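You operate a simulated robot arm through the tools that you are given. There is no shell and no other tool.

Carry out the task below with a simulated robot arm. There is one attempt and no reset: what you move stays moved.

TASK
Stop the lift conveyor and empty its catch tray into the grey tub.
Fine: STOP before the drawer opens; tray back in the drawer, drawer shut; the lump by the tub stays put.

Only the result counts: the job must be done as asked and must still hold three seconds after the hand-in. Knocking over, shifting, dropping, spilling or breaking anything else fails it.

THE ROBOT
A 7-joint arm with a two-finger parallel gripper, fixed in place. Base frame: the origin is on the floor under the middle of its stand, x ahead of it, y to its left, z up. Readings come in m, degrees, newtons and seconds.
It reaches about 1.479 m from its shoulder. Its first joint turns from -166.0 to 166.0 degrees. Payload 4.4 kg.
The TCP is the grasp point between the finger pads, 0.023 m short of the fingertips. In the tool frame z runs along the fingers and y along their closing line. The gripper opens to 0.094 m. The fingers are 0.038 m wide and 0.01 m thick; the gripper's body (0.054 by 0.096 m) begins 0.039 m behind the TCP.
Orientation is told as [roll, pitch, yaw] about the base's x, y, z axes, in that order, counted from this pose: with the fingers straight down and closing along the base's y, the tool's x points along the base's -x, its y along +y and its z along -z.

THE INTERFACE
- The arm moves only by the tool play_rows. Its argument "rows" is text: rows parted by semicolons, each of 7 numbers parted by spaces: the shift along the tool's x, y, z in units of 50 mm (1.0 is 50 mm), then the turn, a rotation vector about the tool's x, y, z in units of 6 degrees (1.0 is 6 degrees), then the finger opening in m, from 0 to 0.094. In form: dx dy dz rx ry rz gripper; .... A call has 1 to 20 rows; each row shifts and turns the commanded pose from where the row before left it, along the tool's axes as they then stand. A call with a number of a shift or a turn outside -1 to 1 is refused whole. Rows are played at 5 a second. More than 0.05 m and 8.6 degrees between two rows, or a gripper value outside its range, and nothing of the call is played. Where a pose cannot be reached the arm comes as near as it can. A force on the tool above 40 N (or 10 N above the force at the start of the call, whichever is more), or a blocked arm, ends the call early, and 0.2 s more pass. The fingers move at their own pace (about 0.072 m/s each) and stop on an object; they squeeze with about 21 N. The grip force told is the motor's: it shows also when the fingers shut on nothing. Time passes only in rows, and 0.2 s behind the last, so rows that do not move let the fingers close. It gives the time, the measured TCP pose, the force on the tool (base axes), the opening and the grip force at its end, in the units of the frame above (readings bear some noise), with the torque about the TCP (base axes, N m) and any sound that the robot's microphone picked up, and new pictures: "pictures" is both (left out), scene, wrist or none.
- Cameras (640 x 400 px; columns grow to the right, rows downward): "scene" is fixed at [0.4001, -0.6486, 1.2742]; the picture's right is [0.92, -0.40, 0.00], its down [-0.17, -0.40, -0.90] and it looks along [0.36, 0.83, -0.44] (base axes); focal length 350 px, centre (320, 200). "wrist" rides on the gripper at [0.086, 0.016, -0.074] in the tool frame; the picture's right is [-0.18, 0.98, 0.00], its down [-0.58, -0.11, -0.81] and it looks along [-0.79, -0.15, 0.59] (tool axes); focal length 243 px, centre (320, 200). There is no depth. A picture from a camera that has moved, and an enlarged one, comes with that camera's place and axes in the base frame and with its lens.
- close_up(camera, box): a new picture of the part [left, top, right, bottom] of that camera's present view, enlarged. The clock stands still meanwhile.
- close_job(): hands the job in; it is judged then, once.

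Places have to be worked out from the pictures, the camera data and where the tool is seen. Open the gripper and draw the arm clear of the work before you hand the job in, unless the task says otherwise.

The tools are called after "Call:" as name(argument=value, ...) on one line, values as JSON. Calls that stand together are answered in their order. play_rows: Moves the arm, as the interface text tells. Its arguments: {"type":"object","properties":{"rows":{"type":"string"},"pictures":{"type":"string","enum":["both","scene","wrist","none"]}},"required":["rows"]} The other tools are called the same way: close_up (camera, box) takes an enlarged picture of a part of a camera's view; close_job () hands the job in.

At the start:

```text
time: 0.0
tool_pos: [0.6423, -0.1243, 1.1138]
tool_rot: [0.0, 0.0, 0.0]
wrist_force: [0.1, -0.2, 0.1]
moment: [-0.01, -0.02, 0.01]
opening: 0.0939
grasp_force: 0.0
```

scene: 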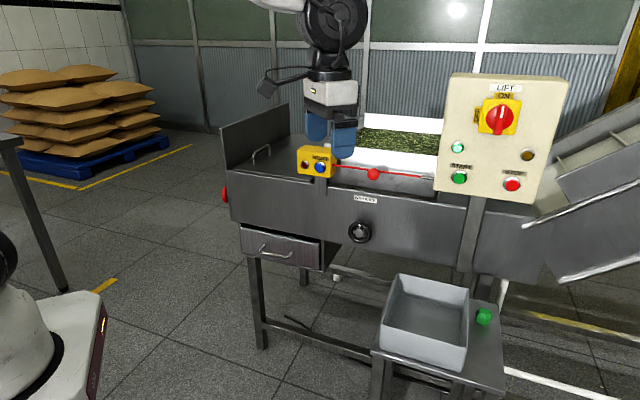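
wrist: 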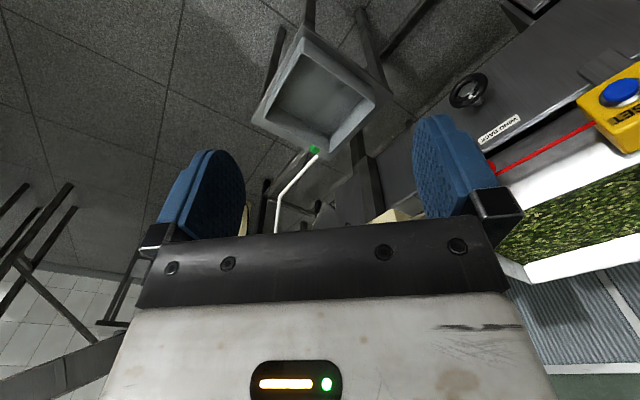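

I start by looking closer at the control panel, the drawer and the tub before moving anything.

Call:
close_up(camera="scene", box=[420, 60, 580, 220])

Call:
close_up(camera="scene", box=[210, 120, 400, 290])

Call:
close_up(camera="scene", box=[350, 250, 530, 400])

```text
2.50 times, centred on (500, 140) of scene
camera zoom: at [0.4001, -0.6486, 1.2742], right [0.92, -0.4, 0.0], down [-0.17, -0.4, -0.9], along [0.36, 0.83, -0.44], focal length 875 px, centre (-130, 350)
```

zoom: 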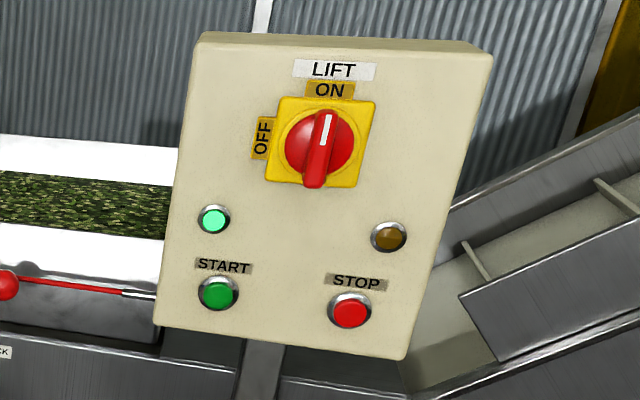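

```text
2.35 times, centred on (305, 205) of scene
camera zoom: at [0.4001, -0.6486, 1.2742], right [0.92, -0.4, 0.0], down [-0.17, -0.4, -0.9], along [0.36, 0.83, -0.44], focal length 824 px, centre (355, 188)
```

zoom: 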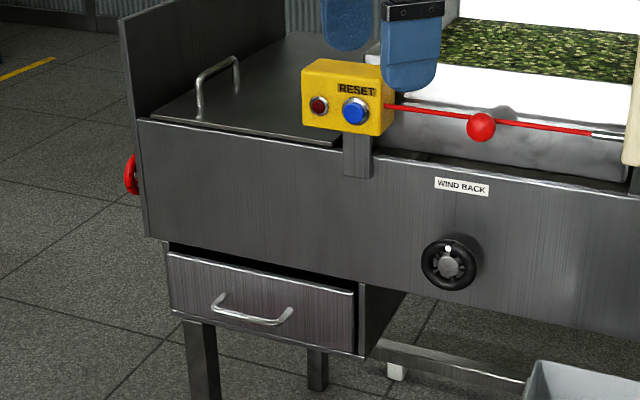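

```text
2.67 times, centred on (440, 325) of scene
camera zoom: at [0.4001, -0.6486, 1.2742], right [0.92, -0.4, 0.0], down [-0.17, -0.4, -0.9], along [0.36, 0.83, -0.44], focal length 934 px, centre (0, -133)
```

zoom: 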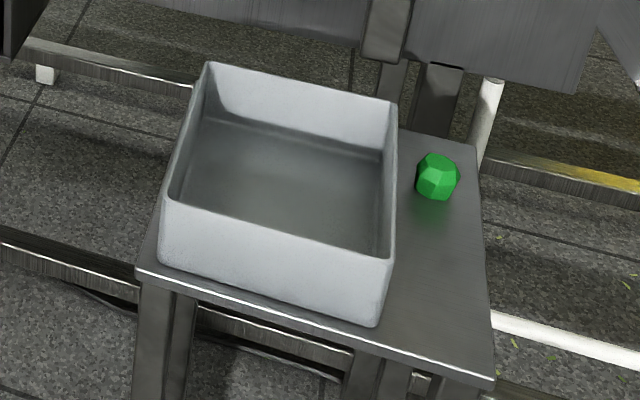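

The panel (LIFT: START/STOP, ON/OFF switch), a handled drawer under the left end, and the tub on its stand are visible; the conveyor seems turned about −45° to the base x axis. I turn the hand 45° in place to look at the panel and drawer with the wrist camera.

Call:
play_rows(rows="0 0 0 0 0 -1 0;0 0 0 0 0 -1 0;0 0 0 0 0 -1 0;0 0 0 0 0 -1 0;0 0 0 0 0 -1 0;0 0 0 0 0 -1 0;0 0 0 0 0 -1 0;0 0 0 0 0 -0.5 0;0 0 0 0 0 0 0")

```text
time: 2.0
tool_pos: [0.6426, -0.1248, 1.1133]
tool_rot: [-0.1, -0.1, 45.1]
wrist_force: [-0.1, 0.3, -0.2]
moment: [0.0, 0.03, -0.02]
opening: 0.0
grasp_force: 21.1
camera wrist: at [0.5714, -0.1736, 1.1877], right [-0.57, 0.82, 0.0], down [0.49, 0.34, 0.81], along [0.66, 0.46, -0.59], focal length 243 px, centre (320, 200)
```

scene: 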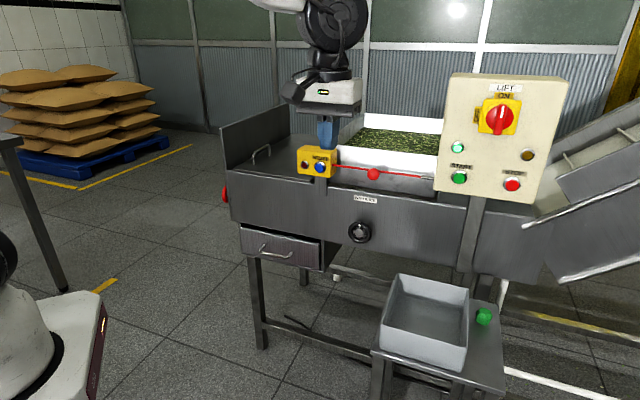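
wrist: 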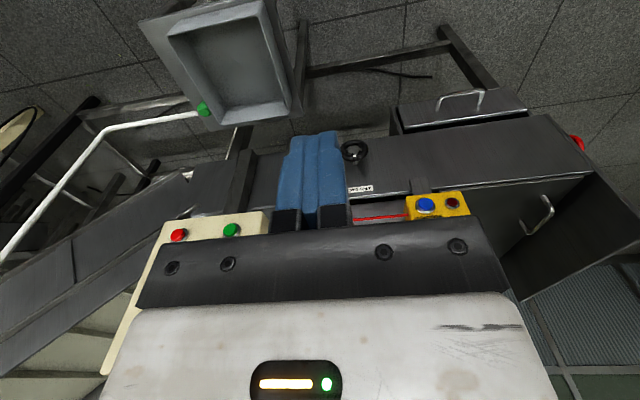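

The wrist view now shows the panel buttons, drawer and tub. I enlarge it to measure the STOP button and the drawer handle.

Call:
close_up(camera="wrist", box=[140, 180, 300, 280])

Call:
close_up(camera="wrist", box=[370, 60, 600, 200])

Call:
close_up(camera="wrist", box=[120, 0, 320, 125])

```text
4.00 times, centred on (220, 230) of wrist
camera zoom: at [0.5714, -0.1736, 1.1877], right [-0.57, 0.82, 0.0], down [0.49, 0.34, 0.81], along [0.66, 0.46, -0.59], focal length 970 px, centre (720, 80)
```

zoom: 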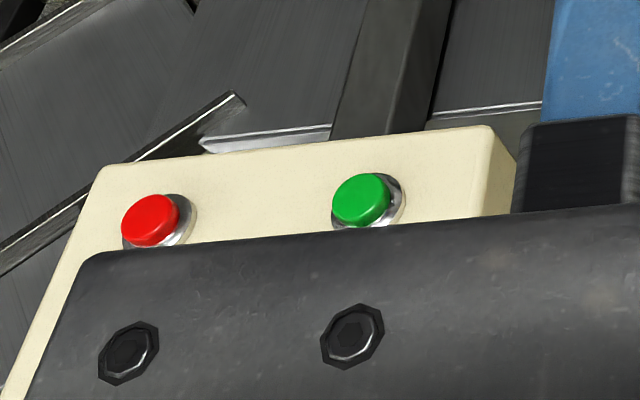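

```text
2.78 times, centred on (485, 130) of wrist
camera zoom: at [0.5714, -0.1736, 1.1877], right [-0.57, 0.82, 0.0], down [0.49, 0.34, 0.81], along [0.66, 0.46, -0.59], focal length 675 px, centre (-139, 395)
```

zoom: 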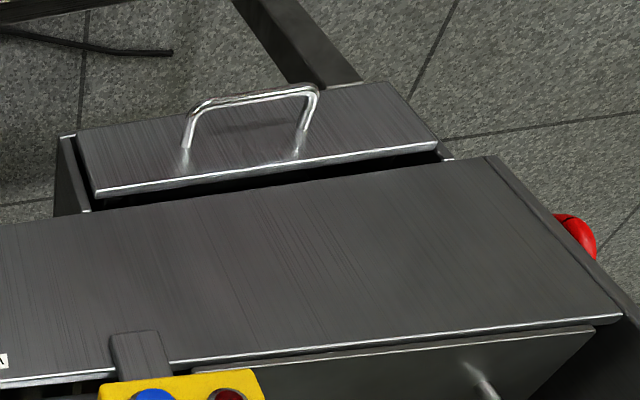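

```text
3.20 times, centred on (220, 62) of wrist
camera zoom: at [0.5714, -0.1736, 1.1877], right [-0.57, 0.82, 0.0], down [0.49, 0.34, 0.81], along [0.66, 0.46, -0.59], focal length 776 px, centre (640, 640)
```

zoom: 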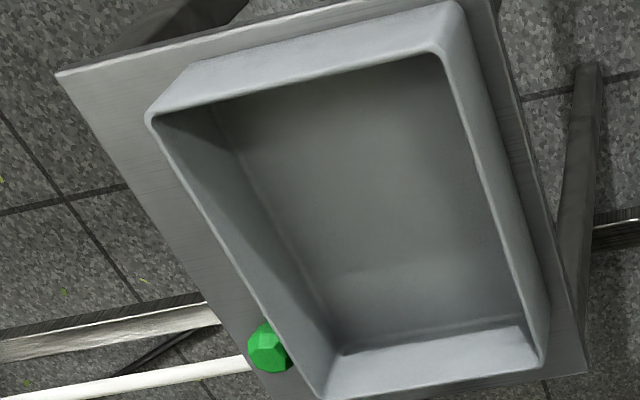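

STOP triangulates to about (1.079, −0.162, 0.963), the handle bar to about (0.65, 0.345, 0.565). I now pitch the closed fingers up to point along the panel normal (0.707, 0.707, 0).

Call:
play_rows(rows="0 0 0 0 -1 0 0;0 0 0 0 -1 0 0;0 0 0 0 -1 0 0;0 0 0 0 -1 0 0;0 0 0 0 -1 0 0;0 0 0 0 -1 0 0;0 0 0 0 -1 0 0;0 0 0 0 -1 0 0;0 0 0 0 -1 0 0;0 0 0 0 -1 0 0;0 0 0 0 -1 0 0;0 0 0 0 -1 0 0;0 0 0 0 -1 0 0;0 0 0 0 -1 0 0;0 0 0 0 -1 0 0;0 0 0 0 0 0 0")

```text
time: 5.4
tool_pos: [0.6429, -0.1244, 1.1143]
tool_rot: [-154.8, -89.9, -160.2]
wrist_force: [-0.5, 0.2, -0.5]
moment: [0.04, 0.0, 0.01]
opening: 0.0
grasp_force: 20.7
camera wrist: at [0.5797, -0.1646, 1.0266], right [-0.7, 0.69, 0.18], down [-0.49, -0.65, 0.58], along [0.52, 0.31, 0.79], focal length 243 px, centre (320, 200)
```

scene: 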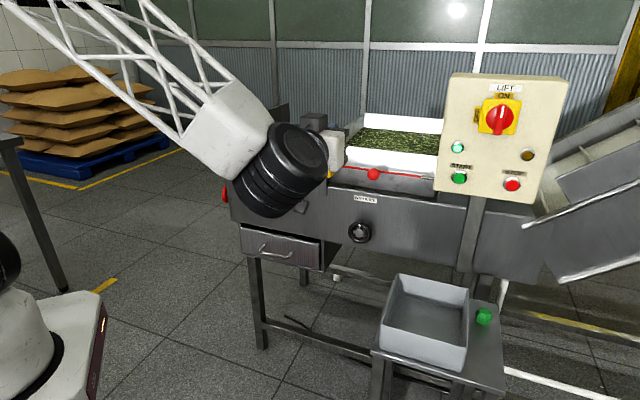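
wrist: 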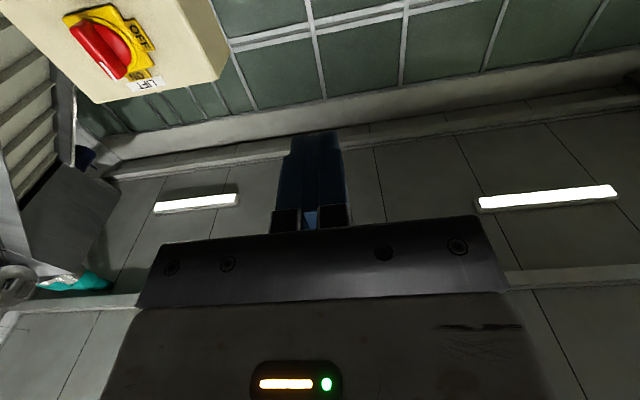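

The fingers now point along +n. I move to about 8 cm in front of the STOP button.

Call:
play_rows(rows="0.334 -0.7435 0.4 0 0 0 0;0.334 -0.7435 0.4 0 0 0 0;0.334 -0.7435 0.4 0 0 0 0;0.334 -0.7435 0.4 0 0 0 0;0.334 -0.7435 0.4 0 0 0 0;0.334 -0.7435 0.4 0 0 0 0;0.334 -0.7435 0.4 0 0 0 0;0.334 -0.7435 0.4 0 0 0 0;0.334 -0.7435 0.4 0 0 0 0;0 0 0 0 0 0 0;0 0 0 0 0 0 0")

```text
time: 7.8
tool_pos: [1.0084, -0.2359, 0.9642]
tool_rot: [-57.3, -90.0, 102.3]
wrist_force: [0.0, -1.2, -0.2]
moment: [0.01, -0.02, 0.03]
opening: 0.0
grasp_force: 20.9
camera wrist: at [0.946, -0.275, 0.8772], right [-0.7, 0.69, 0.18], down [-0.49, -0.65, 0.58], along [0.52, 0.31, 0.79], focal length 243 px, centre (320, 200)
```

scene: 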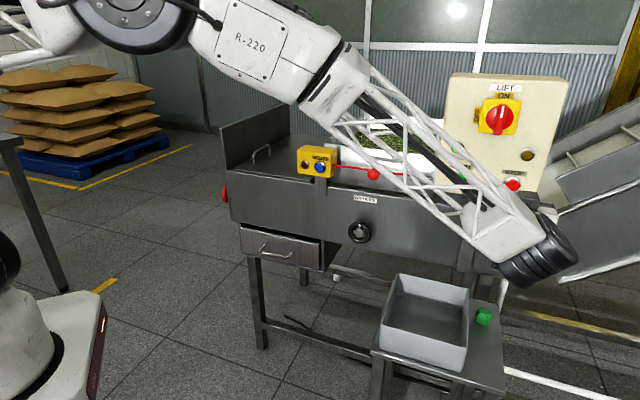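
wrist: 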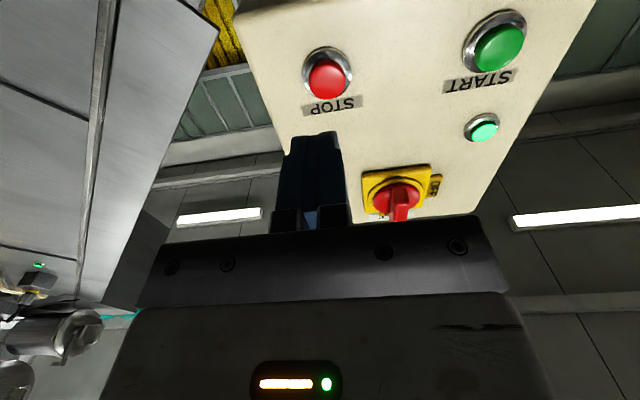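

The wrist picture confirms STOP straight ahead of the fingertips, with START well to the side. I advance to near contact, then creep forward in small steps.

Call:
play_rows(rows="0 0.06 0.7 0 0 0 0;0 0 0.6 0 0 0 0;0 0 0.1 0 0 0 0;0 0 0.1 0 0 0 0;0 0 0 0 0 0 0")

```text
time: 9.0
tool_pos: [1.0572, -0.1799, 0.963]
tool_rot: [112.1, -90.1, -67.1]
wrist_force: [-14.1, -9.7, -0.3]
moment: [0.04, -0.02, 0.05]
opening: 0.0001
grasp_force: 21.2
heard: click
camera wrist: at [0.9952, -0.2194, 0.8762], right [-0.7, 0.69, 0.18], down [-0.49, -0.65, 0.58], along [0.52, 0.31, 0.79], focal length 243 px, centre (320, 200)
```

scene: 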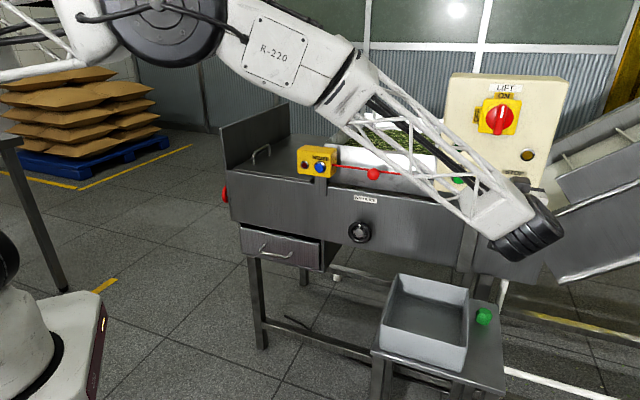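
wrist: 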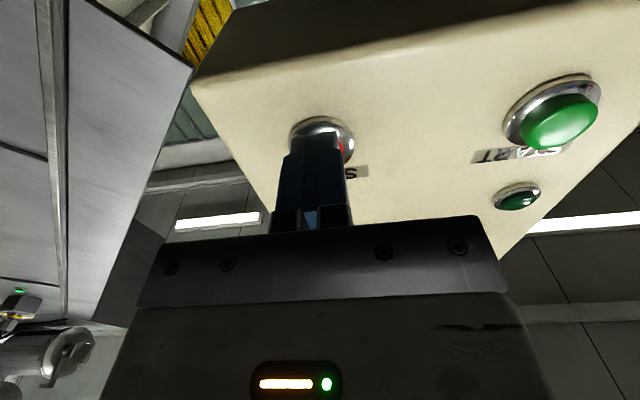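

A click was heard and the green run lamp has gone dark. I back straight off the button and check that the lamp stays off.

Call:
play_rows(rows="0 0 -0.5 0 0 0 0;0 0 -1 0 0 0 0;0 0 -1 0 0 0 0;0 0 -1 0 0 0 0;0 0 -1 0 0 0 0;0 0 0 0 0 0 0;0 0 0 0 0 0 0")

Call:
close_up(camera="wrist", box=[0, 0, 640, 400])

Call:
close_up(camera="scene", box=[420, 60, 580, 220])

```text
time: 10.6
tool_pos: [0.8999, -0.3422, 0.9628]
tool_rot: [-24.1, -90.0, 69.2]
wrist_force: [0.2, 1.0, 0.1]
moment: [0.01, 0.02, 0.02]
opening: 0.0
grasp_force: 21.0
camera wrist: at [0.8367, -0.3817, 0.8758], right [-0.7, 0.69, 0.18], down [-0.49, -0.65, 0.58], along [0.52, 0.31, 0.79], focal length 243 px, centre (320, 200)
```

scene: 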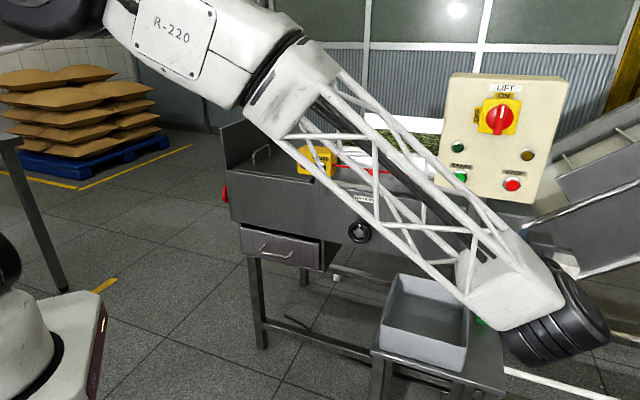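
wrist: 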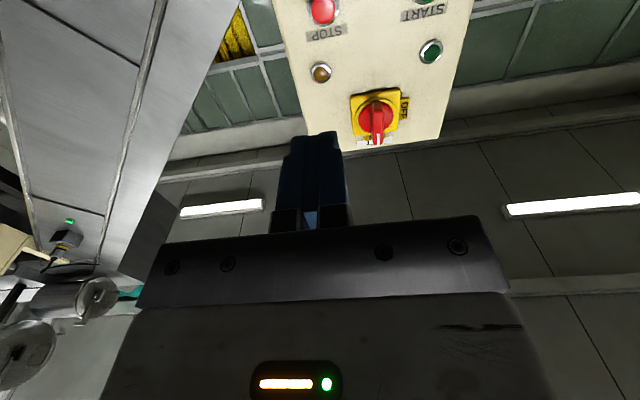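

```text
1.00 times, centred on (320, 200) of wrist (not enlarged: the box is as wide or as high as the picture)
camera zoom: at [0.8367, -0.3817, 0.8758], right [-0.7, 0.69, 0.18], down [-0.49, -0.65, 0.58], along [0.52, 0.31, 0.79], focal length 243 px, centre (320, 200)
```

zoom: 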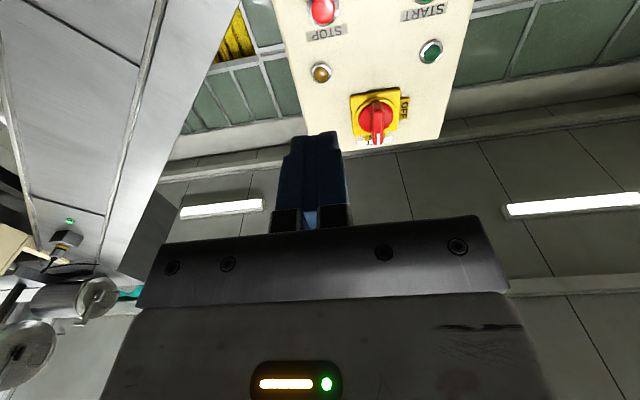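

```text
2.50 times, centred on (500, 140) of scene
camera zoom: at [0.4001, -0.6486, 1.2742], right [0.92, -0.4, 0.0], down [-0.17, -0.4, -0.9], along [0.36, 0.83, -0.44], focal length 875 px, centre (-130, 350)
```

zoom: 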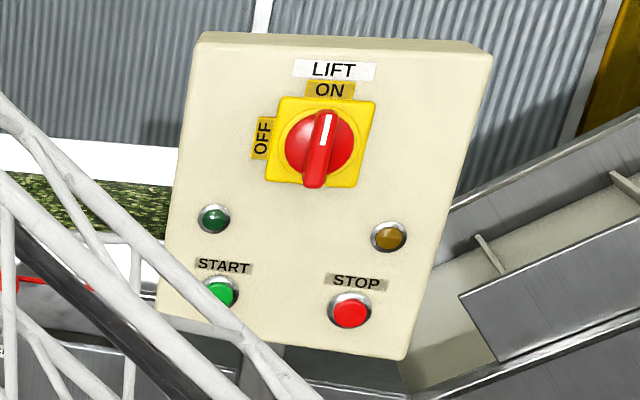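

The run lamp is dark, so the lift is stopped. I now retreat up and away from the tub, and begin rolling the hand so the fingers will close vertically on the drawer handle.

Call:
play_rows(rows="-0.376 0.839 -0.07 0 0 0 0;-0.376 0.839 -0.07 0 0 0 0;-0.376 0.839 -0.07 0 0 0 0;-0.376 0.839 -0.07 0 0 0 0;-0.376 0.839 -0.07 0 0 0 0;-0.376 0.839 -0.07 0 0 0 0;-0.376 0.839 -0.07 0 0 0 0;-0.376 0.839 -0.07 0 0 0 0;0 0 0 0 0 1 0;0 0 0 0 0 1 0;0 0 0 0 0 1 0;0 0 0 0 0 1 0;0 0 0 0 0 1 0;0 0 0 0 0 1 0;0 0 0 0 0 1 0;0 0 0 0 0 1 0;0 0 0 0 0 1 0;0 0 0 0 0 1 0;0 0 0 0 0 1 0;0 0 0 0 0 1 0")

```text
time: 14.8
tool_pos: [0.6412, -0.1223, 1.1136]
tool_rot: [89.9, -17.9, -45.0]
wrist_force: [-0.6, 0.7, -1.4]
moment: [0.01, -0.01, 0.01]
opening: 0.0
grasp_force: 20.9
camera wrist: at [0.5282, -0.1111, 1.1017], right [-0.09, 0.09, 0.99], down [-0.15, -0.99, 0.07], along [0.98, -0.15, 0.1], focal length 243 px, centre (320, 200)
```

scene: 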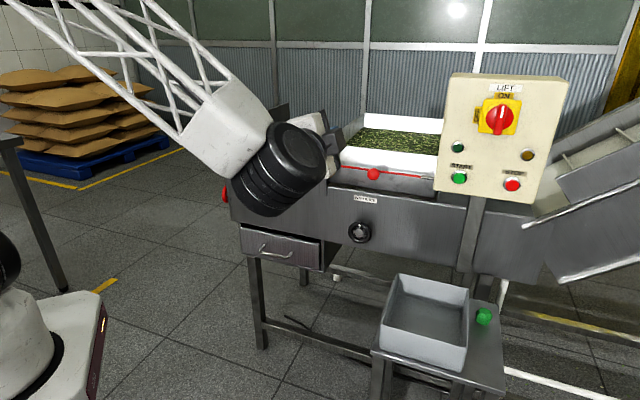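
wrist: 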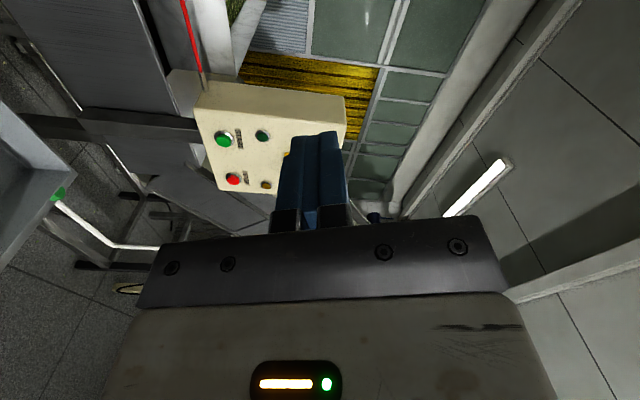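

I finish the roll, tilt the fingers 30° below horizontal, and move toward a standoff in front of the drawer handle with the fingers part-open.

Call:
play_rows(rows="0 0 0 0 0 1 0.06;0 0 0 0 0 1 0.06;0 0 0 0 0 1 0.06;0 0 0 1 0 0 0.06;0 0 0 1 0 0 0.06;0 0 0 1 0 0 0.06;0 0 0 1 0 0 0.06;0 0 0 1 0 0 0.06;0.4985 -0.471 0.6877 0 0 0 0.06;0.4985 -0.471 0.6877 0 0 0 0.06;0.4985 -0.471 0.6877 0 0 0 0.06;0.4985 -0.471 0.6877 0 0 0 0.06;0.4985 -0.471 0.6877 0 0 0 0.06;0.4985 -0.471 0.6877 0 0 0 0.06;0.4985 -0.471 0.6877 0 0 0 0.06;0.4985 -0.471 0.6877 0 0 0 0.06;0.4985 -0.471 0.6877 0 0 0 0.06;0.4985 -0.471 0.6877 0 0 0 0.06;0.4985 -0.471 0.6877 0 0 0 0.06;0 0 0 0 0 0 0.06")

```text
time: 19.0
tool_pos: [0.5887, 0.2113, 0.6993]
tool_rot: [60.0, 0.0, -45.0]
wrist_force: [-0.7, -0.1, -0.1]
moment: [-0.01, 0.0, 0.03]
opening: 0.0598
grasp_force: 0.0
camera wrist: at [0.4892, 0.2341, 0.7503], right [0.48, 0.22, 0.85], down [-0.12, -0.94, 0.31], along [0.87, -0.25, -0.42], focal length 243 px, centre (320, 200)
```

scene: 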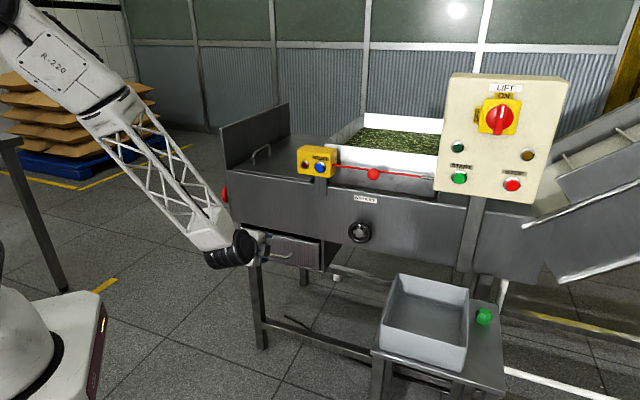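
wrist: 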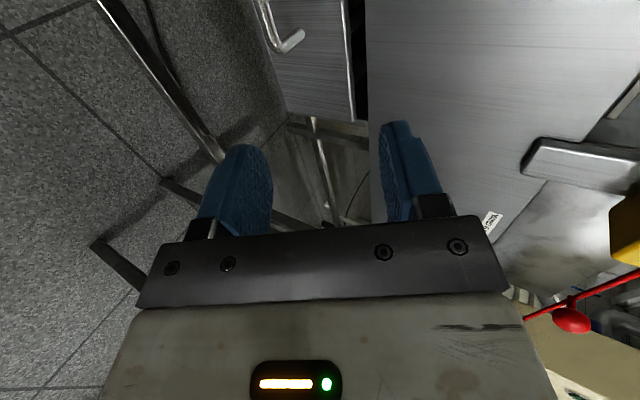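

The hand is close to the drawer and the handle is in the wrist view. I enlarge it to refine its position.

Call:
close_up(camera="wrist", box=[220, 0, 380, 100])

Call:
close_up(camera="scene", box=[220, 210, 340, 285])

```text
4.00 times, centred on (300, 50) of wrist
camera zoom: at [0.4892, 0.2341, 0.7503], right [0.48, 0.22, 0.85], down [-0.12, -0.94, 0.31], along [0.87, -0.25, -0.42], focal length 970 px, centre (400, 800)
```

zoom: 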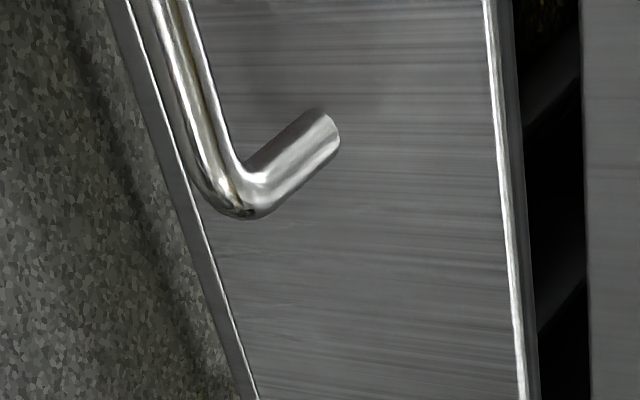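

```text
5.33 times, centred on (280, 248) of scene
camera zoom: at [0.4001, -0.6486, 1.2742], right [0.92, -0.4, 0.0], down [-0.17, -0.4, -0.9], along [0.36, 0.83, -0.44], focal length 1867 px, centre (533, -53)
```

zoom: 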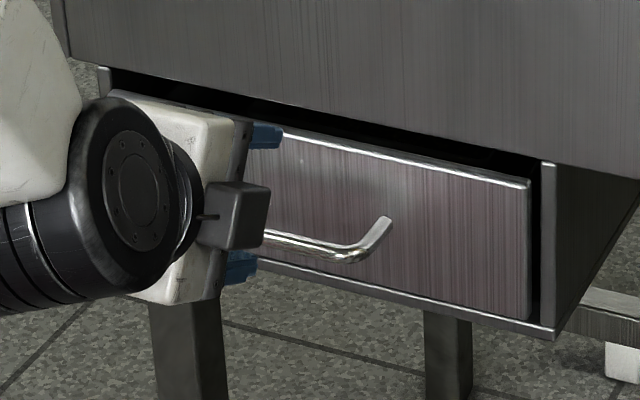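

The handle bend triangulates cleanly to (0.692, 0.303, 0.572), the bar at n≈0.703 with the drawer face at n≈0.744. I line up with the bar's middle, slide in, and close on it.

Call:
play_rows(rows="0.51 -0.416 0 0 0 0 0.042;0.51 -0.416 0 0 0 0 0.042;0 0 0.69 0 0 0 0.042;0 0 0.69 0 0 0 0.042;0 0 0.69 0 0 0 0.042;0 0 0.69 0 0 0 0.042;0 0 0.69 0 0 0 0.042;0 0 0 0 0 0 0.042")

```text
time: 20.8
tool_pos: [0.6432, 0.3396, 0.5791]
tool_rot: [60.0, 0.0, -45.0]
wrist_force: [-0.3, -0.7, -0.2]
moment: [0.03, -0.01, -0.01]
opening: 0.0423
grasp_force: 0.0
camera wrist: at [0.5431, 0.3626, 0.6296], right [0.48, 0.22, 0.85], down [-0.12, -0.94, 0.31], along [0.87, -0.25, -0.42], focal length 243 px, centre (320, 200)
```

scene: 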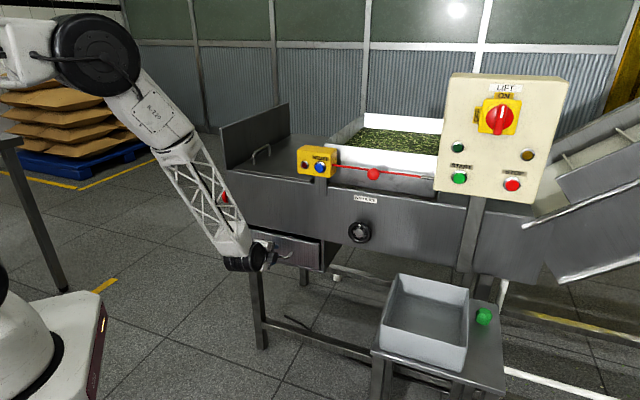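
wrist: 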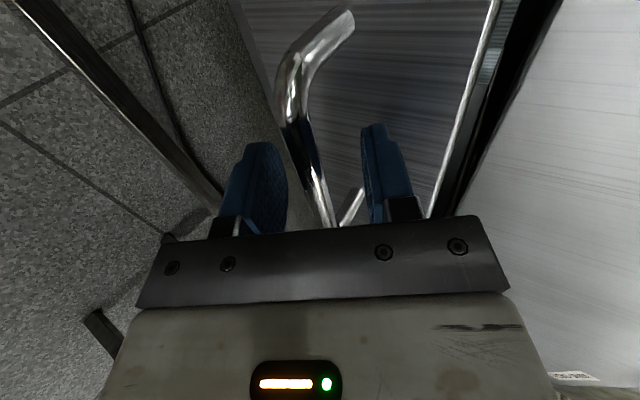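

The bar sits between the two fingers without contact. I close the grip on it.

Call:
play_rows(rows="0 0 0 0 0 0 0;0 0 0 0 0 0 0;0 0 0 0 0 0 0;0 0 0 0 0 0 0")

```text
time: 21.9
tool_pos: [0.6404, 0.339, 0.5751]
tool_rot: [59.7, 0.2, -45.0]
wrist_force: [3.7, -2.7, -0.6]
moment: [-0.22, -0.14, 0.17]
opening: 0.0117
grasp_force: 44.4
stopped in row 4: the force on the tool passed its limit at 41 N (the readings are from after the stop); the commanded pose is now the measured one
camera wrist: at [0.5414, 0.3615, 0.6277], right [0.48, 0.22, 0.85], down [-0.12, -0.94, 0.31], along [0.87, -0.25, -0.43], focal length 243 px, centre (320, 200)
```

scene: 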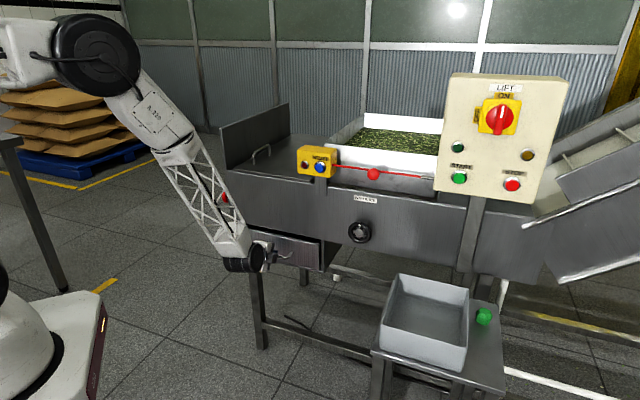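
wrist: 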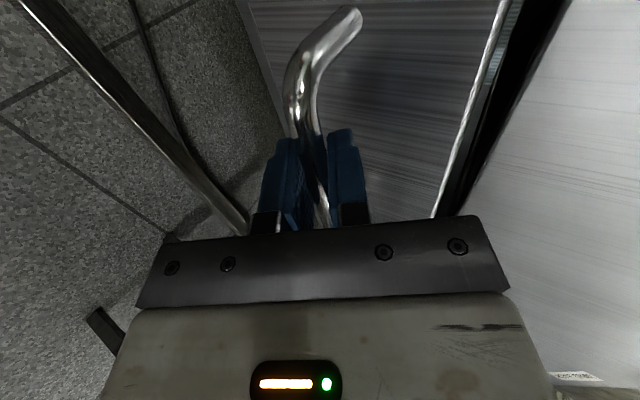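

The grip holds the bar (opening 0.0117). I pull gently straight out along −n, 10 cm first.

Call:
play_rows(rows="0 -0.125 -0.2165 0 0 0 0;0 -0.25 -0.433 0 0 0 0;0 -0.25 -0.433 0 0 0 0;0 -0.25 -0.433 0 0 0 0;0 -0.25 -0.433 0 0 0 0;0 0 0 0 0 0 0")

```text
time: 23.4
tool_pos: [0.5599, 0.257, 0.5777]
tool_rot: [59.5, 0.1, -44.8]
wrist_force: [0.5, 0.2, -2.4]
moment: [-0.38, -0.3, -0.09]
opening: 0.0117
grasp_force: 45.1
stopped in row 6: the force on the tool passed its limit at 41 N (the readings are from after the stop); the commanded pose is now the measured one
camera wrist: at [0.4601, 0.2799, 0.628], right [0.48, 0.22, 0.85], down [-0.12, -0.94, 0.31], along [0.87, -0.25, -0.43], focal length 243 px, centre (320, 200)
```

scene: 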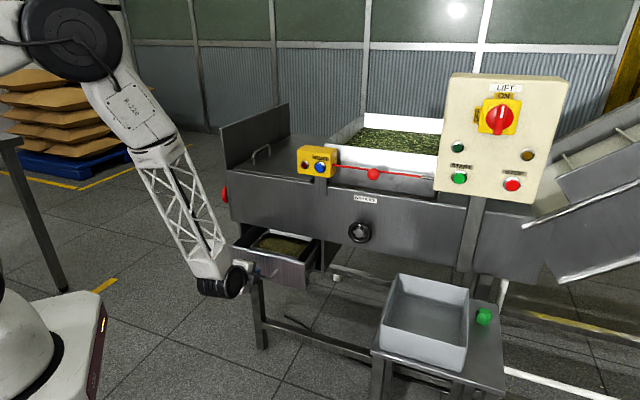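
wrist: 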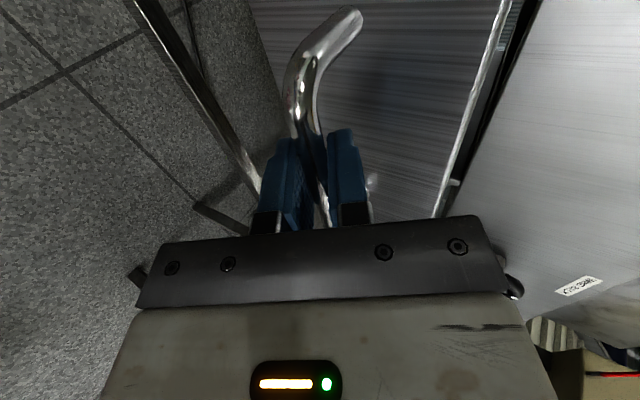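

The drawer has opened by about 11 cm and a tray with green material shows. I look closer.

Call:
close_up(camera="scene", box=[210, 210, 340, 300])

```text
4.44 times, centred on (275, 255) of scene
camera zoom: at [0.4001, -0.6486, 1.2742], right [0.92, -0.4, 0.0], down [-0.17, -0.4, -0.9], along [0.36, 0.83, -0.44], focal length 1556 px, centre (520, -44)
```

zoom: 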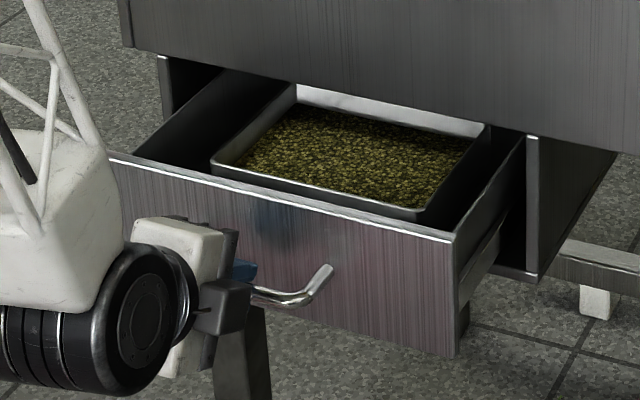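

The tray sits inside, full of green crumbs, still partly under the conveyor. I pull the drawer out further.

Call:
play_rows(rows="0 -0.125 -0.2165 0 0 0 0;0 -0.25 -0.433 0 0 0 0;0 -0.25 -0.433 0 0 0 0;0 -0.25 -0.433 0 0 0 0;0 0 0 0 0 0 0")

Call:
close_up(camera="scene", box=[200, 220, 330, 310])

```text
time: 24.6
tool_pos: [0.4972, 0.1951, 0.5768]
tool_rot: [59.3, 0.1, -45.0]
wrist_force: [5.9, -6.3, -5.5]
moment: [-0.3, -0.29, 0.39]
opening: 0.0118
grasp_force: 44.5
stopped in row 5: the force on the tool passed its limit at 41 N (the readings are from after the stop); the commanded pose is now the measured one
camera wrist: at [0.3975, 0.2174, 0.6282], right [0.49, 0.22, 0.85], down [-0.12, -0.94, 0.32], along [0.87, -0.25, -0.43], focal length 243 px, centre (320, 200)
```

scene: 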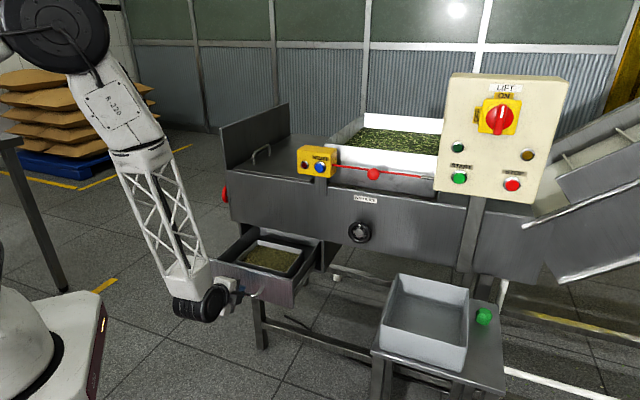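
wrist: 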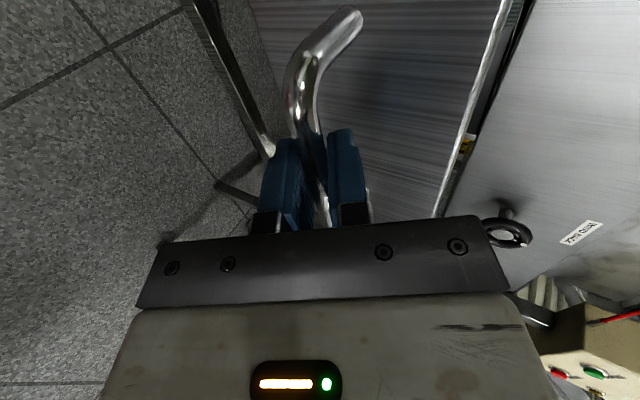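

```text
4.44 times, centred on (265, 265) of scene
camera zoom: at [0.4001, -0.6486, 1.2742], right [0.92, -0.4, 0.0], down [-0.17, -0.4, -0.9], along [0.36, 0.83, -0.44], focal length 1556 px, centre (564, -89)
```

zoom: 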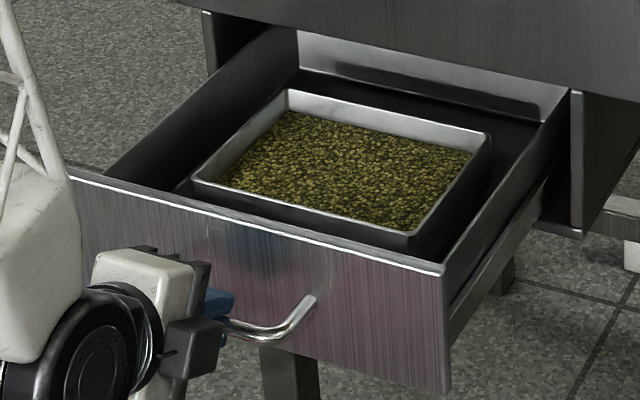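

The tray is now clear of the conveyor, about 0.18 × 0.13 m. A little more opening gives the hand better clearance from the conveyor face and RESET box, so I ease the drawer out another 3 cm.

Call:
play_rows(rows="0 -0.1 -0.173 0 0 0 0;0 -0.1 -0.173 0 0 0 0;0 -0.1 -0.173 0 0 0 0")

Call:
close_up(camera="scene", box=[190, 220, 340, 320])

```text
time: 25.2
tool_pos: [0.4841, 0.1815, 0.5768]
tool_rot: [59.3, 0.2, -45.1]
wrist_force: [7.1, -6.3, -9.3]
moment: [-0.85, -0.83, -0.17]
opening: 0.0117
grasp_force: 44.6
stopped in row 3: the force on the tool passed its limit at 44 N (the readings are from after the stop); the commanded pose is now the measured one
camera wrist: at [0.3841, 0.2043, 0.6284], right [0.49, 0.22, 0.84], down [-0.12, -0.94, 0.32], along [0.87, -0.25, -0.43], focal length 243 px, centre (320, 200)
```

scene: 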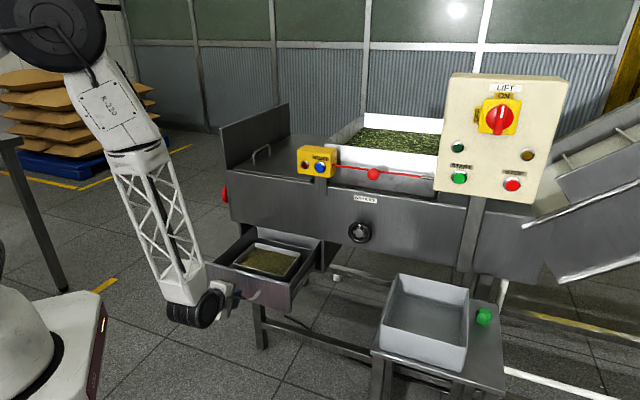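
wrist: 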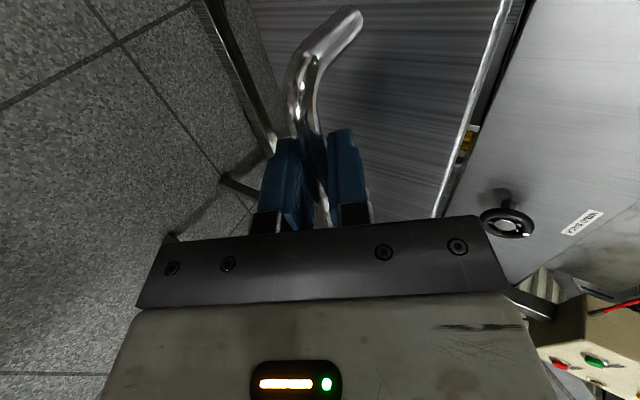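

```text
4.00 times, centred on (265, 270) of scene
camera zoom: at [0.4001, -0.6486, 1.2742], right [0.92, -0.4, 0.0], down [-0.17, -0.4, -0.9], along [0.36, 0.83, -0.44], focal length 1400 px, centre (540, -80)
```

zoom: 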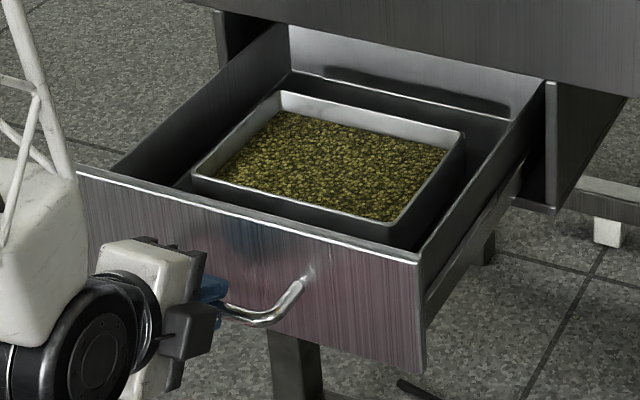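

The drawer is out about 22 cm and resists further, so that is enough. I release the handle and back off.

Call:
play_rows(rows="0 0 0 0 0 0 0.042;0 0 0 0 0 0 0.042;0 0 -0.5 0 0 0 0.042;0 0 -0.8 0 0 0 0.042;0 0 -0.8 0 0 0 0.042;0 0 0 0 0 0 0.042")

```text
time: 26.6
tool_pos: [0.4199, 0.1178, 0.628]
tool_rot: [59.3, 0.2, -45.1]
wrist_force: [0.2, -0.3, 0.2]
moment: [0.01, 0.01, 0.01]
opening: 0.0418
grasp_force: 0.0
camera wrist: at [0.3205, 0.1413, 0.6803], right [0.49, 0.22, 0.84], down [-0.12, -0.94, 0.32], along [0.87, -0.25, -0.43], focal length 243 px, centre (320, 200)
```

scene: 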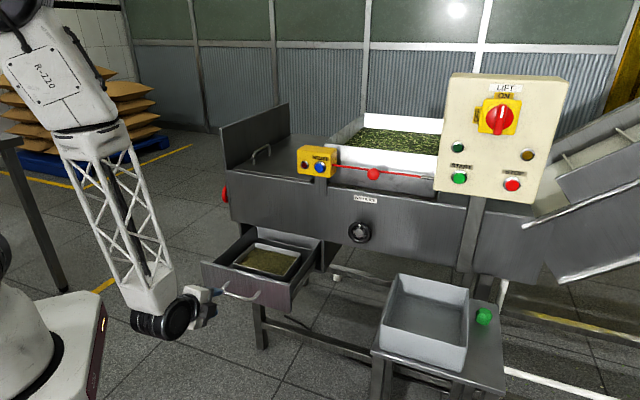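
wrist: 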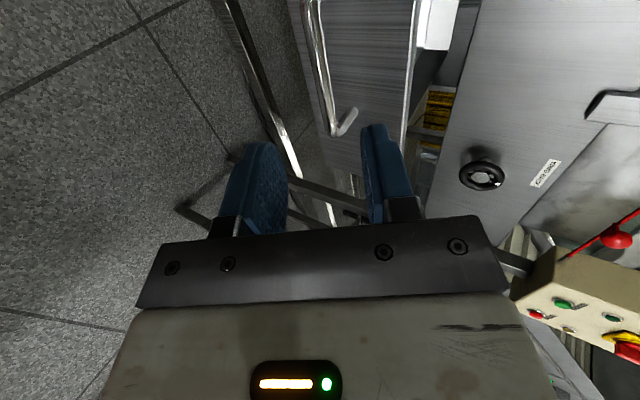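

The handle is released and the hand is clear. I raise the hand and turn the fingers straight down to view the tray from above.

Call:
play_rows(rows="0 0.86 -0.51 0 0 0 0.06;0 0.86 -0.51 0 0 0 0.06;0 0.86 -0.51 0 0 0 0.06;0 0.86 -0.51 0 0 0 0.06;0 0.86 -0.51 0 0 0 0.06;0 0.86 -0.51 0 0 0 0.06;0 0 0 1 0 0 0.06;0 0 0 1 0 0 0.06;0 0 0 1 0 0 0.06;0 0 0 1 0 0 0.06;0 0 0 1 0 0 0.06;0 0 0 1 0 0 0.06;0 0 0 1 0 0 0.06;0 0 0 1 0 0 0.06;0 0 0 1 0 0 0.06;0 0 0 0.88 0 0 0.06;0 0 0 0 0 0 0.06")

```text
time: 30.2
tool_pos: [0.4199, 0.1168, 0.9319]
tool_rot: [-0.1, 0.2, -45.1]
wrist_force: [0.3, 0.3, -0.2]
moment: [0.0, -0.01, 0.0]
opening: 0.0604
grasp_force: 0.1
camera wrist: at [0.3724, 0.1906, 1.0051], right [0.83, 0.56, 0.0], down [0.34, -0.49, 0.8], along [0.45, -0.66, -0.59], focal length 243 px, centre (320, 200)
```

scene: 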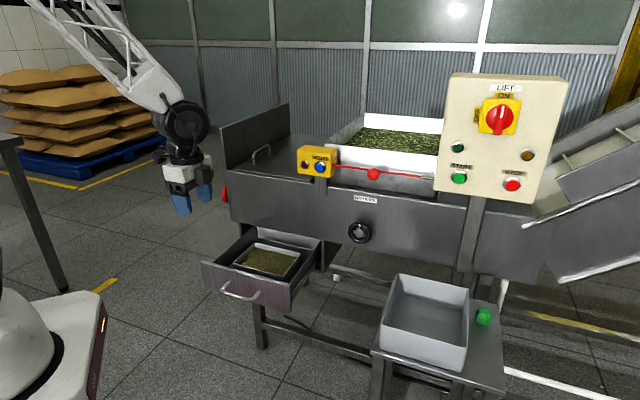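
wrist: 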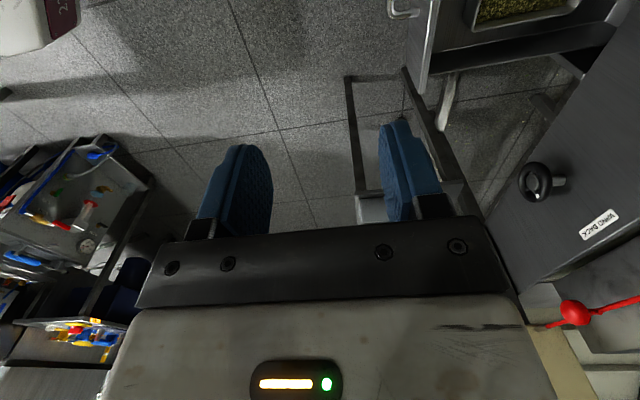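

The fingers point straight down. To keep the wrist camera above the hand while pouring later, I test turning the hand half round (toward yaw +135°) here in free air.

Call:
play_rows(rows="0 0 0 0 0 -1 0.06;0 0 0 0 0 -1 0.06;0 0 0 0 0 -1 0.06;0 0 0 0 0 -1 0.06;0 0 0 0 0 -1 0.06;0 0 0 0 0 -1 0.06;0 0 0 0 0 -1 0.06;0 0 0 0 0 -1 0.06;0 0 0 0 0 -1 0.06;0 0 0 0 0 -1 0.06;0 0 0 0 0 -1 0.06;0 0 0 0 0 -1 0.06;0 0 0 0 0 -1 0.06;0 0 0 0 0 -1 0.06;0 0 0 0 0 -1 0.06;0 0 0 0 0 -1 0.06;0 0 0 0 0 -1 0.06;0 0 0 0 0 -1 0.06;0 0 0 0 0 -1 0.06;0 0 0 0 0 -1 0.06", pictures="none")

Call:
play_rows(rows="0 0 0 0 0 -1 0.06;0 0 0 0 0 -1 0.06;0 0 0 0 0 -1 0.06;0 0 0 0 0 -1 0.06;0 0 0 0 0 -1 0.06;0 0 0 0 0 -1 0.06;0 0 0 0 0 -1 0.06;0 0 0 0 0 -1 0.06;0 0 0 0 0 -1 0.06;0 0 0 0 0 -1 0.06;0 0 0 0 0 0 0.06")

```text
time: 34.4
tool_pos: [0.4209, 0.1175, 0.9305]
tool_rot: [0.2, -0.1, 75.1]
wrist_force: [0.4, 0.3, -0.1]
moment: [0.01, -0.02, 0.0]
opening: 0.0601
grasp_force: 0.1
```

```text
time: 36.8
tool_pos: [0.4192, 0.116, 0.9298]
tool_rot: [0.0, -0.2, 135.0]
wrist_force: [-0.1, -0.2, 0.4]
moment: [-0.01, 0.0, 0.0]
opening: 0.06
grasp_force: 0.1
camera wrist: at [0.4712, 0.0454, 1.0042], right [-0.83, -0.56, 0.0], down [-0.33, 0.49, 0.81], along [-0.46, 0.67, -0.59], focal length 243 px, centre (320, 200)
```

scene: 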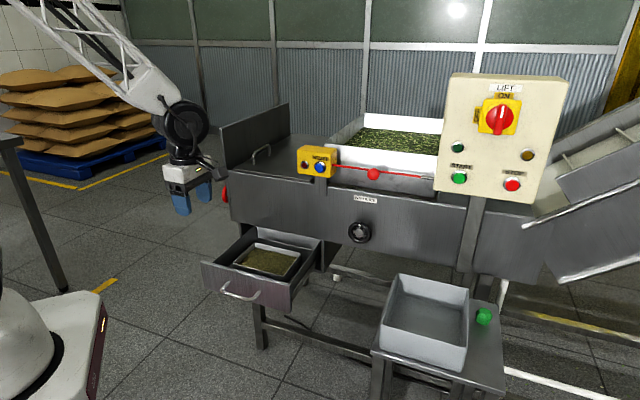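
wrist: 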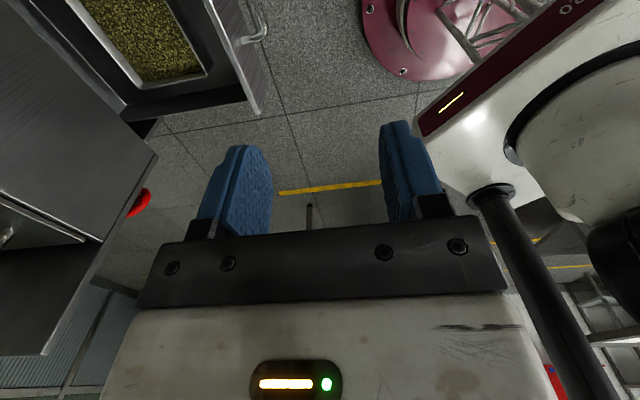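

The half turn works. I now do a dry run over the tub with empty fingers: first move across to above it.

Call:
play_rows(rows="0.958 -0.087 0.046 0 0 0 0.06;0.958 -0.087 0.046 0 0 0 0.06;0.958 -0.087 0.046 0 0 0 0.06;0.958 -0.087 0.046 0 0 0 0.06;0.958 -0.087 0.046 0 0 0 0.06;0.958 -0.087 0.046 0 0 0 0.06;0.958 -0.087 0.046 0 0 0 0.06;0.958 -0.087 0.046 0 0 0 0.06;0.958 -0.087 0.046 0 0 0 0.06;0.958 -0.087 0.046 0 0 0 0.06;0.958 -0.087 0.046 0 0 0 0.06;0.958 -0.087 0.046 0 0 0 0.06;0.958 -0.087 0.046 0 0 0 0.06;0 0 0 0 0 0 0.06")

```text
time: 39.8
tool_pos: [0.9001, -0.286, 0.8972]
tool_rot: [0.1, -0.3, 134.9]
wrist_force: [0.3, 0.4, 1.0]
moment: [0.02, 0.01, -0.03]
opening: 0.0598
grasp_force: 0.1
camera wrist: at [0.9513, -0.3576, 0.9719], right [-0.83, -0.56, 0.0], down [-0.33, 0.49, 0.81], along [-0.46, 0.67, -0.59], focal length 243 px, centre (320, 200)
```

scene: 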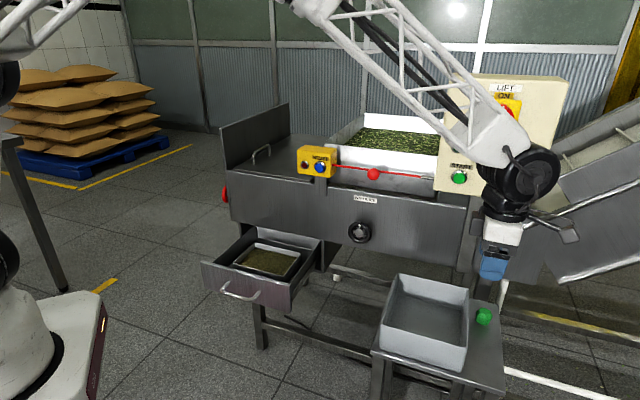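
wrist: 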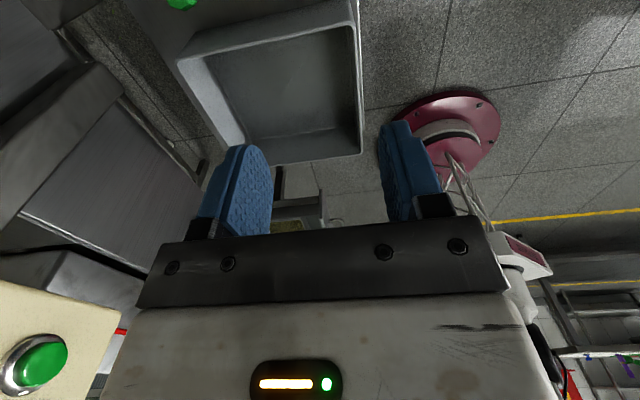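

The pose was reached. I enlarge the tub in both views to fix its rim exactly.

Call:
close_up(camera="wrist", box=[160, 0, 400, 170])

Call:
close_up(camera="scene", box=[370, 260, 514, 350])

```text
2.35 times, centred on (280, 85) of wrist
camera zoom: at [0.9513, -0.3576, 0.9719], right [-0.83, -0.56, 0.0], down [-0.33, 0.49, 0.81], along [-0.46, 0.67, -0.59], focal length 571 px, centre (414, 471)
```

zoom: 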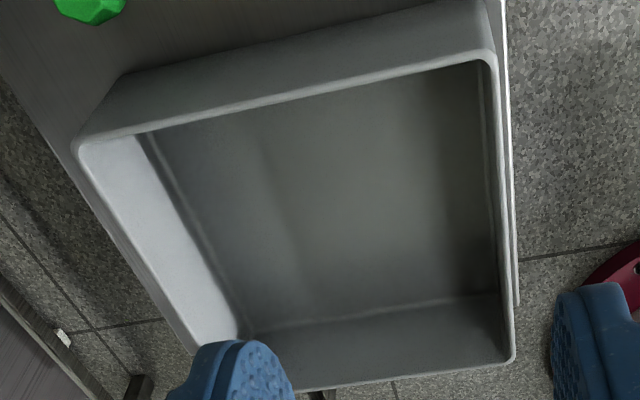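

```text
4.44 times, centred on (442, 305) of scene
camera zoom: at [0.4001, -0.6486, 1.2742], right [0.92, -0.4, 0.0], down [-0.17, -0.4, -0.9], along [0.36, 0.83, -0.44], focal length 1556 px, centre (-222, -267)
```

zoom: 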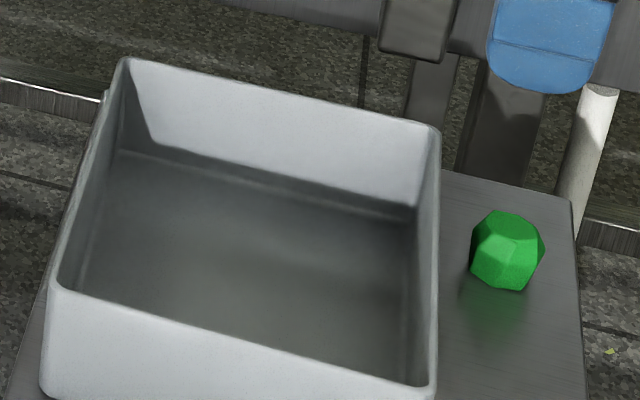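

The tub rim is at z≈0.696, spanning n 0.402–0.592, u 0.661–0.833. I test the tipping rotation here with empty fingers, pivoting about where the tray's left rim would be.

Call:
play_rows(rows="0.0215 0 -0.19 0 1 0 0.06;0.0215 0 -0.19 0 1 0 0.06;0.0215 0 -0.19 0 1 0 0.06;0.0215 0 -0.19 0 1 0 0.06;0.0215 0 -0.19 0 1 0 0.06;0.0215 0 -0.19 0 1 0 0.06;0.0215 0 -0.19 0 1 0 0.06;0.0215 0 -0.19 0 1 0 0.06;0.0215 0 -0.19 0 1 0 0.06;0.0215 0 -0.19 0 1 0 0.06;0.0215 0 -0.19 0 1 0 0.06;0.0215 0 -0.19 0 1 0 0.06;0.0215 0 -0.19 0 1 0 0.06;0.0215 0 -0.19 0 1 0 0.06;0.0215 0 -0.19 0 1 0 0.06;0.0215 0 -0.19 0 1 0 0.06;0.0215 0 -0.19 0 1 0 0.06;0.0215 0 -0.19 0 1 0 0.06;0 0 0 0 0 0 0.06")

```text
time: 43.8
tool_pos: [0.8265, -0.2117, 1.0048]
tool_rot: [-179.9, 72.2, -44.9]
wrist_force: [-0.2, 0.8, 0.1]
moment: [0.01, 0.04, 0.04]
opening: 0.0599
grasp_force: 0.0
camera wrist: at [0.7476, -0.1529, 1.0634], right [-0.66, -0.73, -0.18], down [-0.34, 0.49, -0.8], along [0.67, -0.47, -0.57], focal length 243 px, centre (320, 200)
```

scene: 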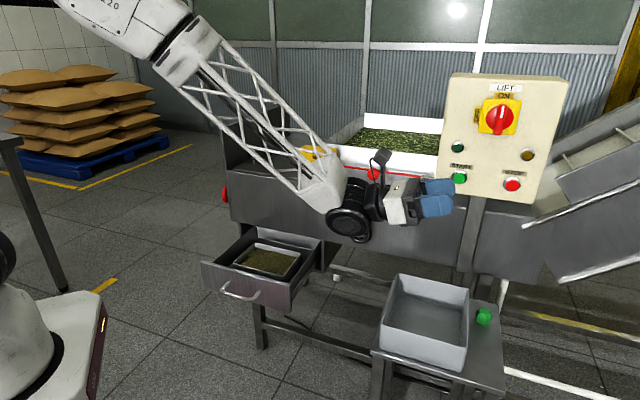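
wrist: 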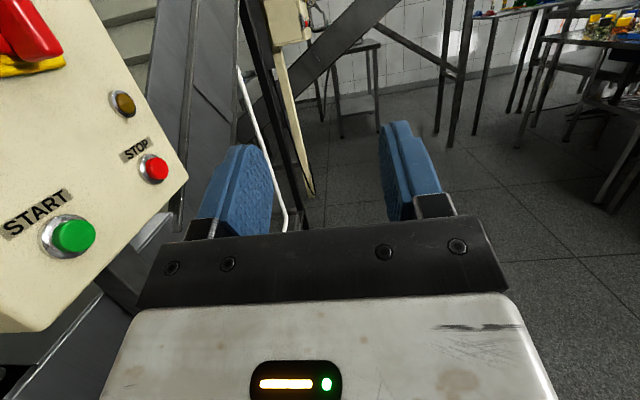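

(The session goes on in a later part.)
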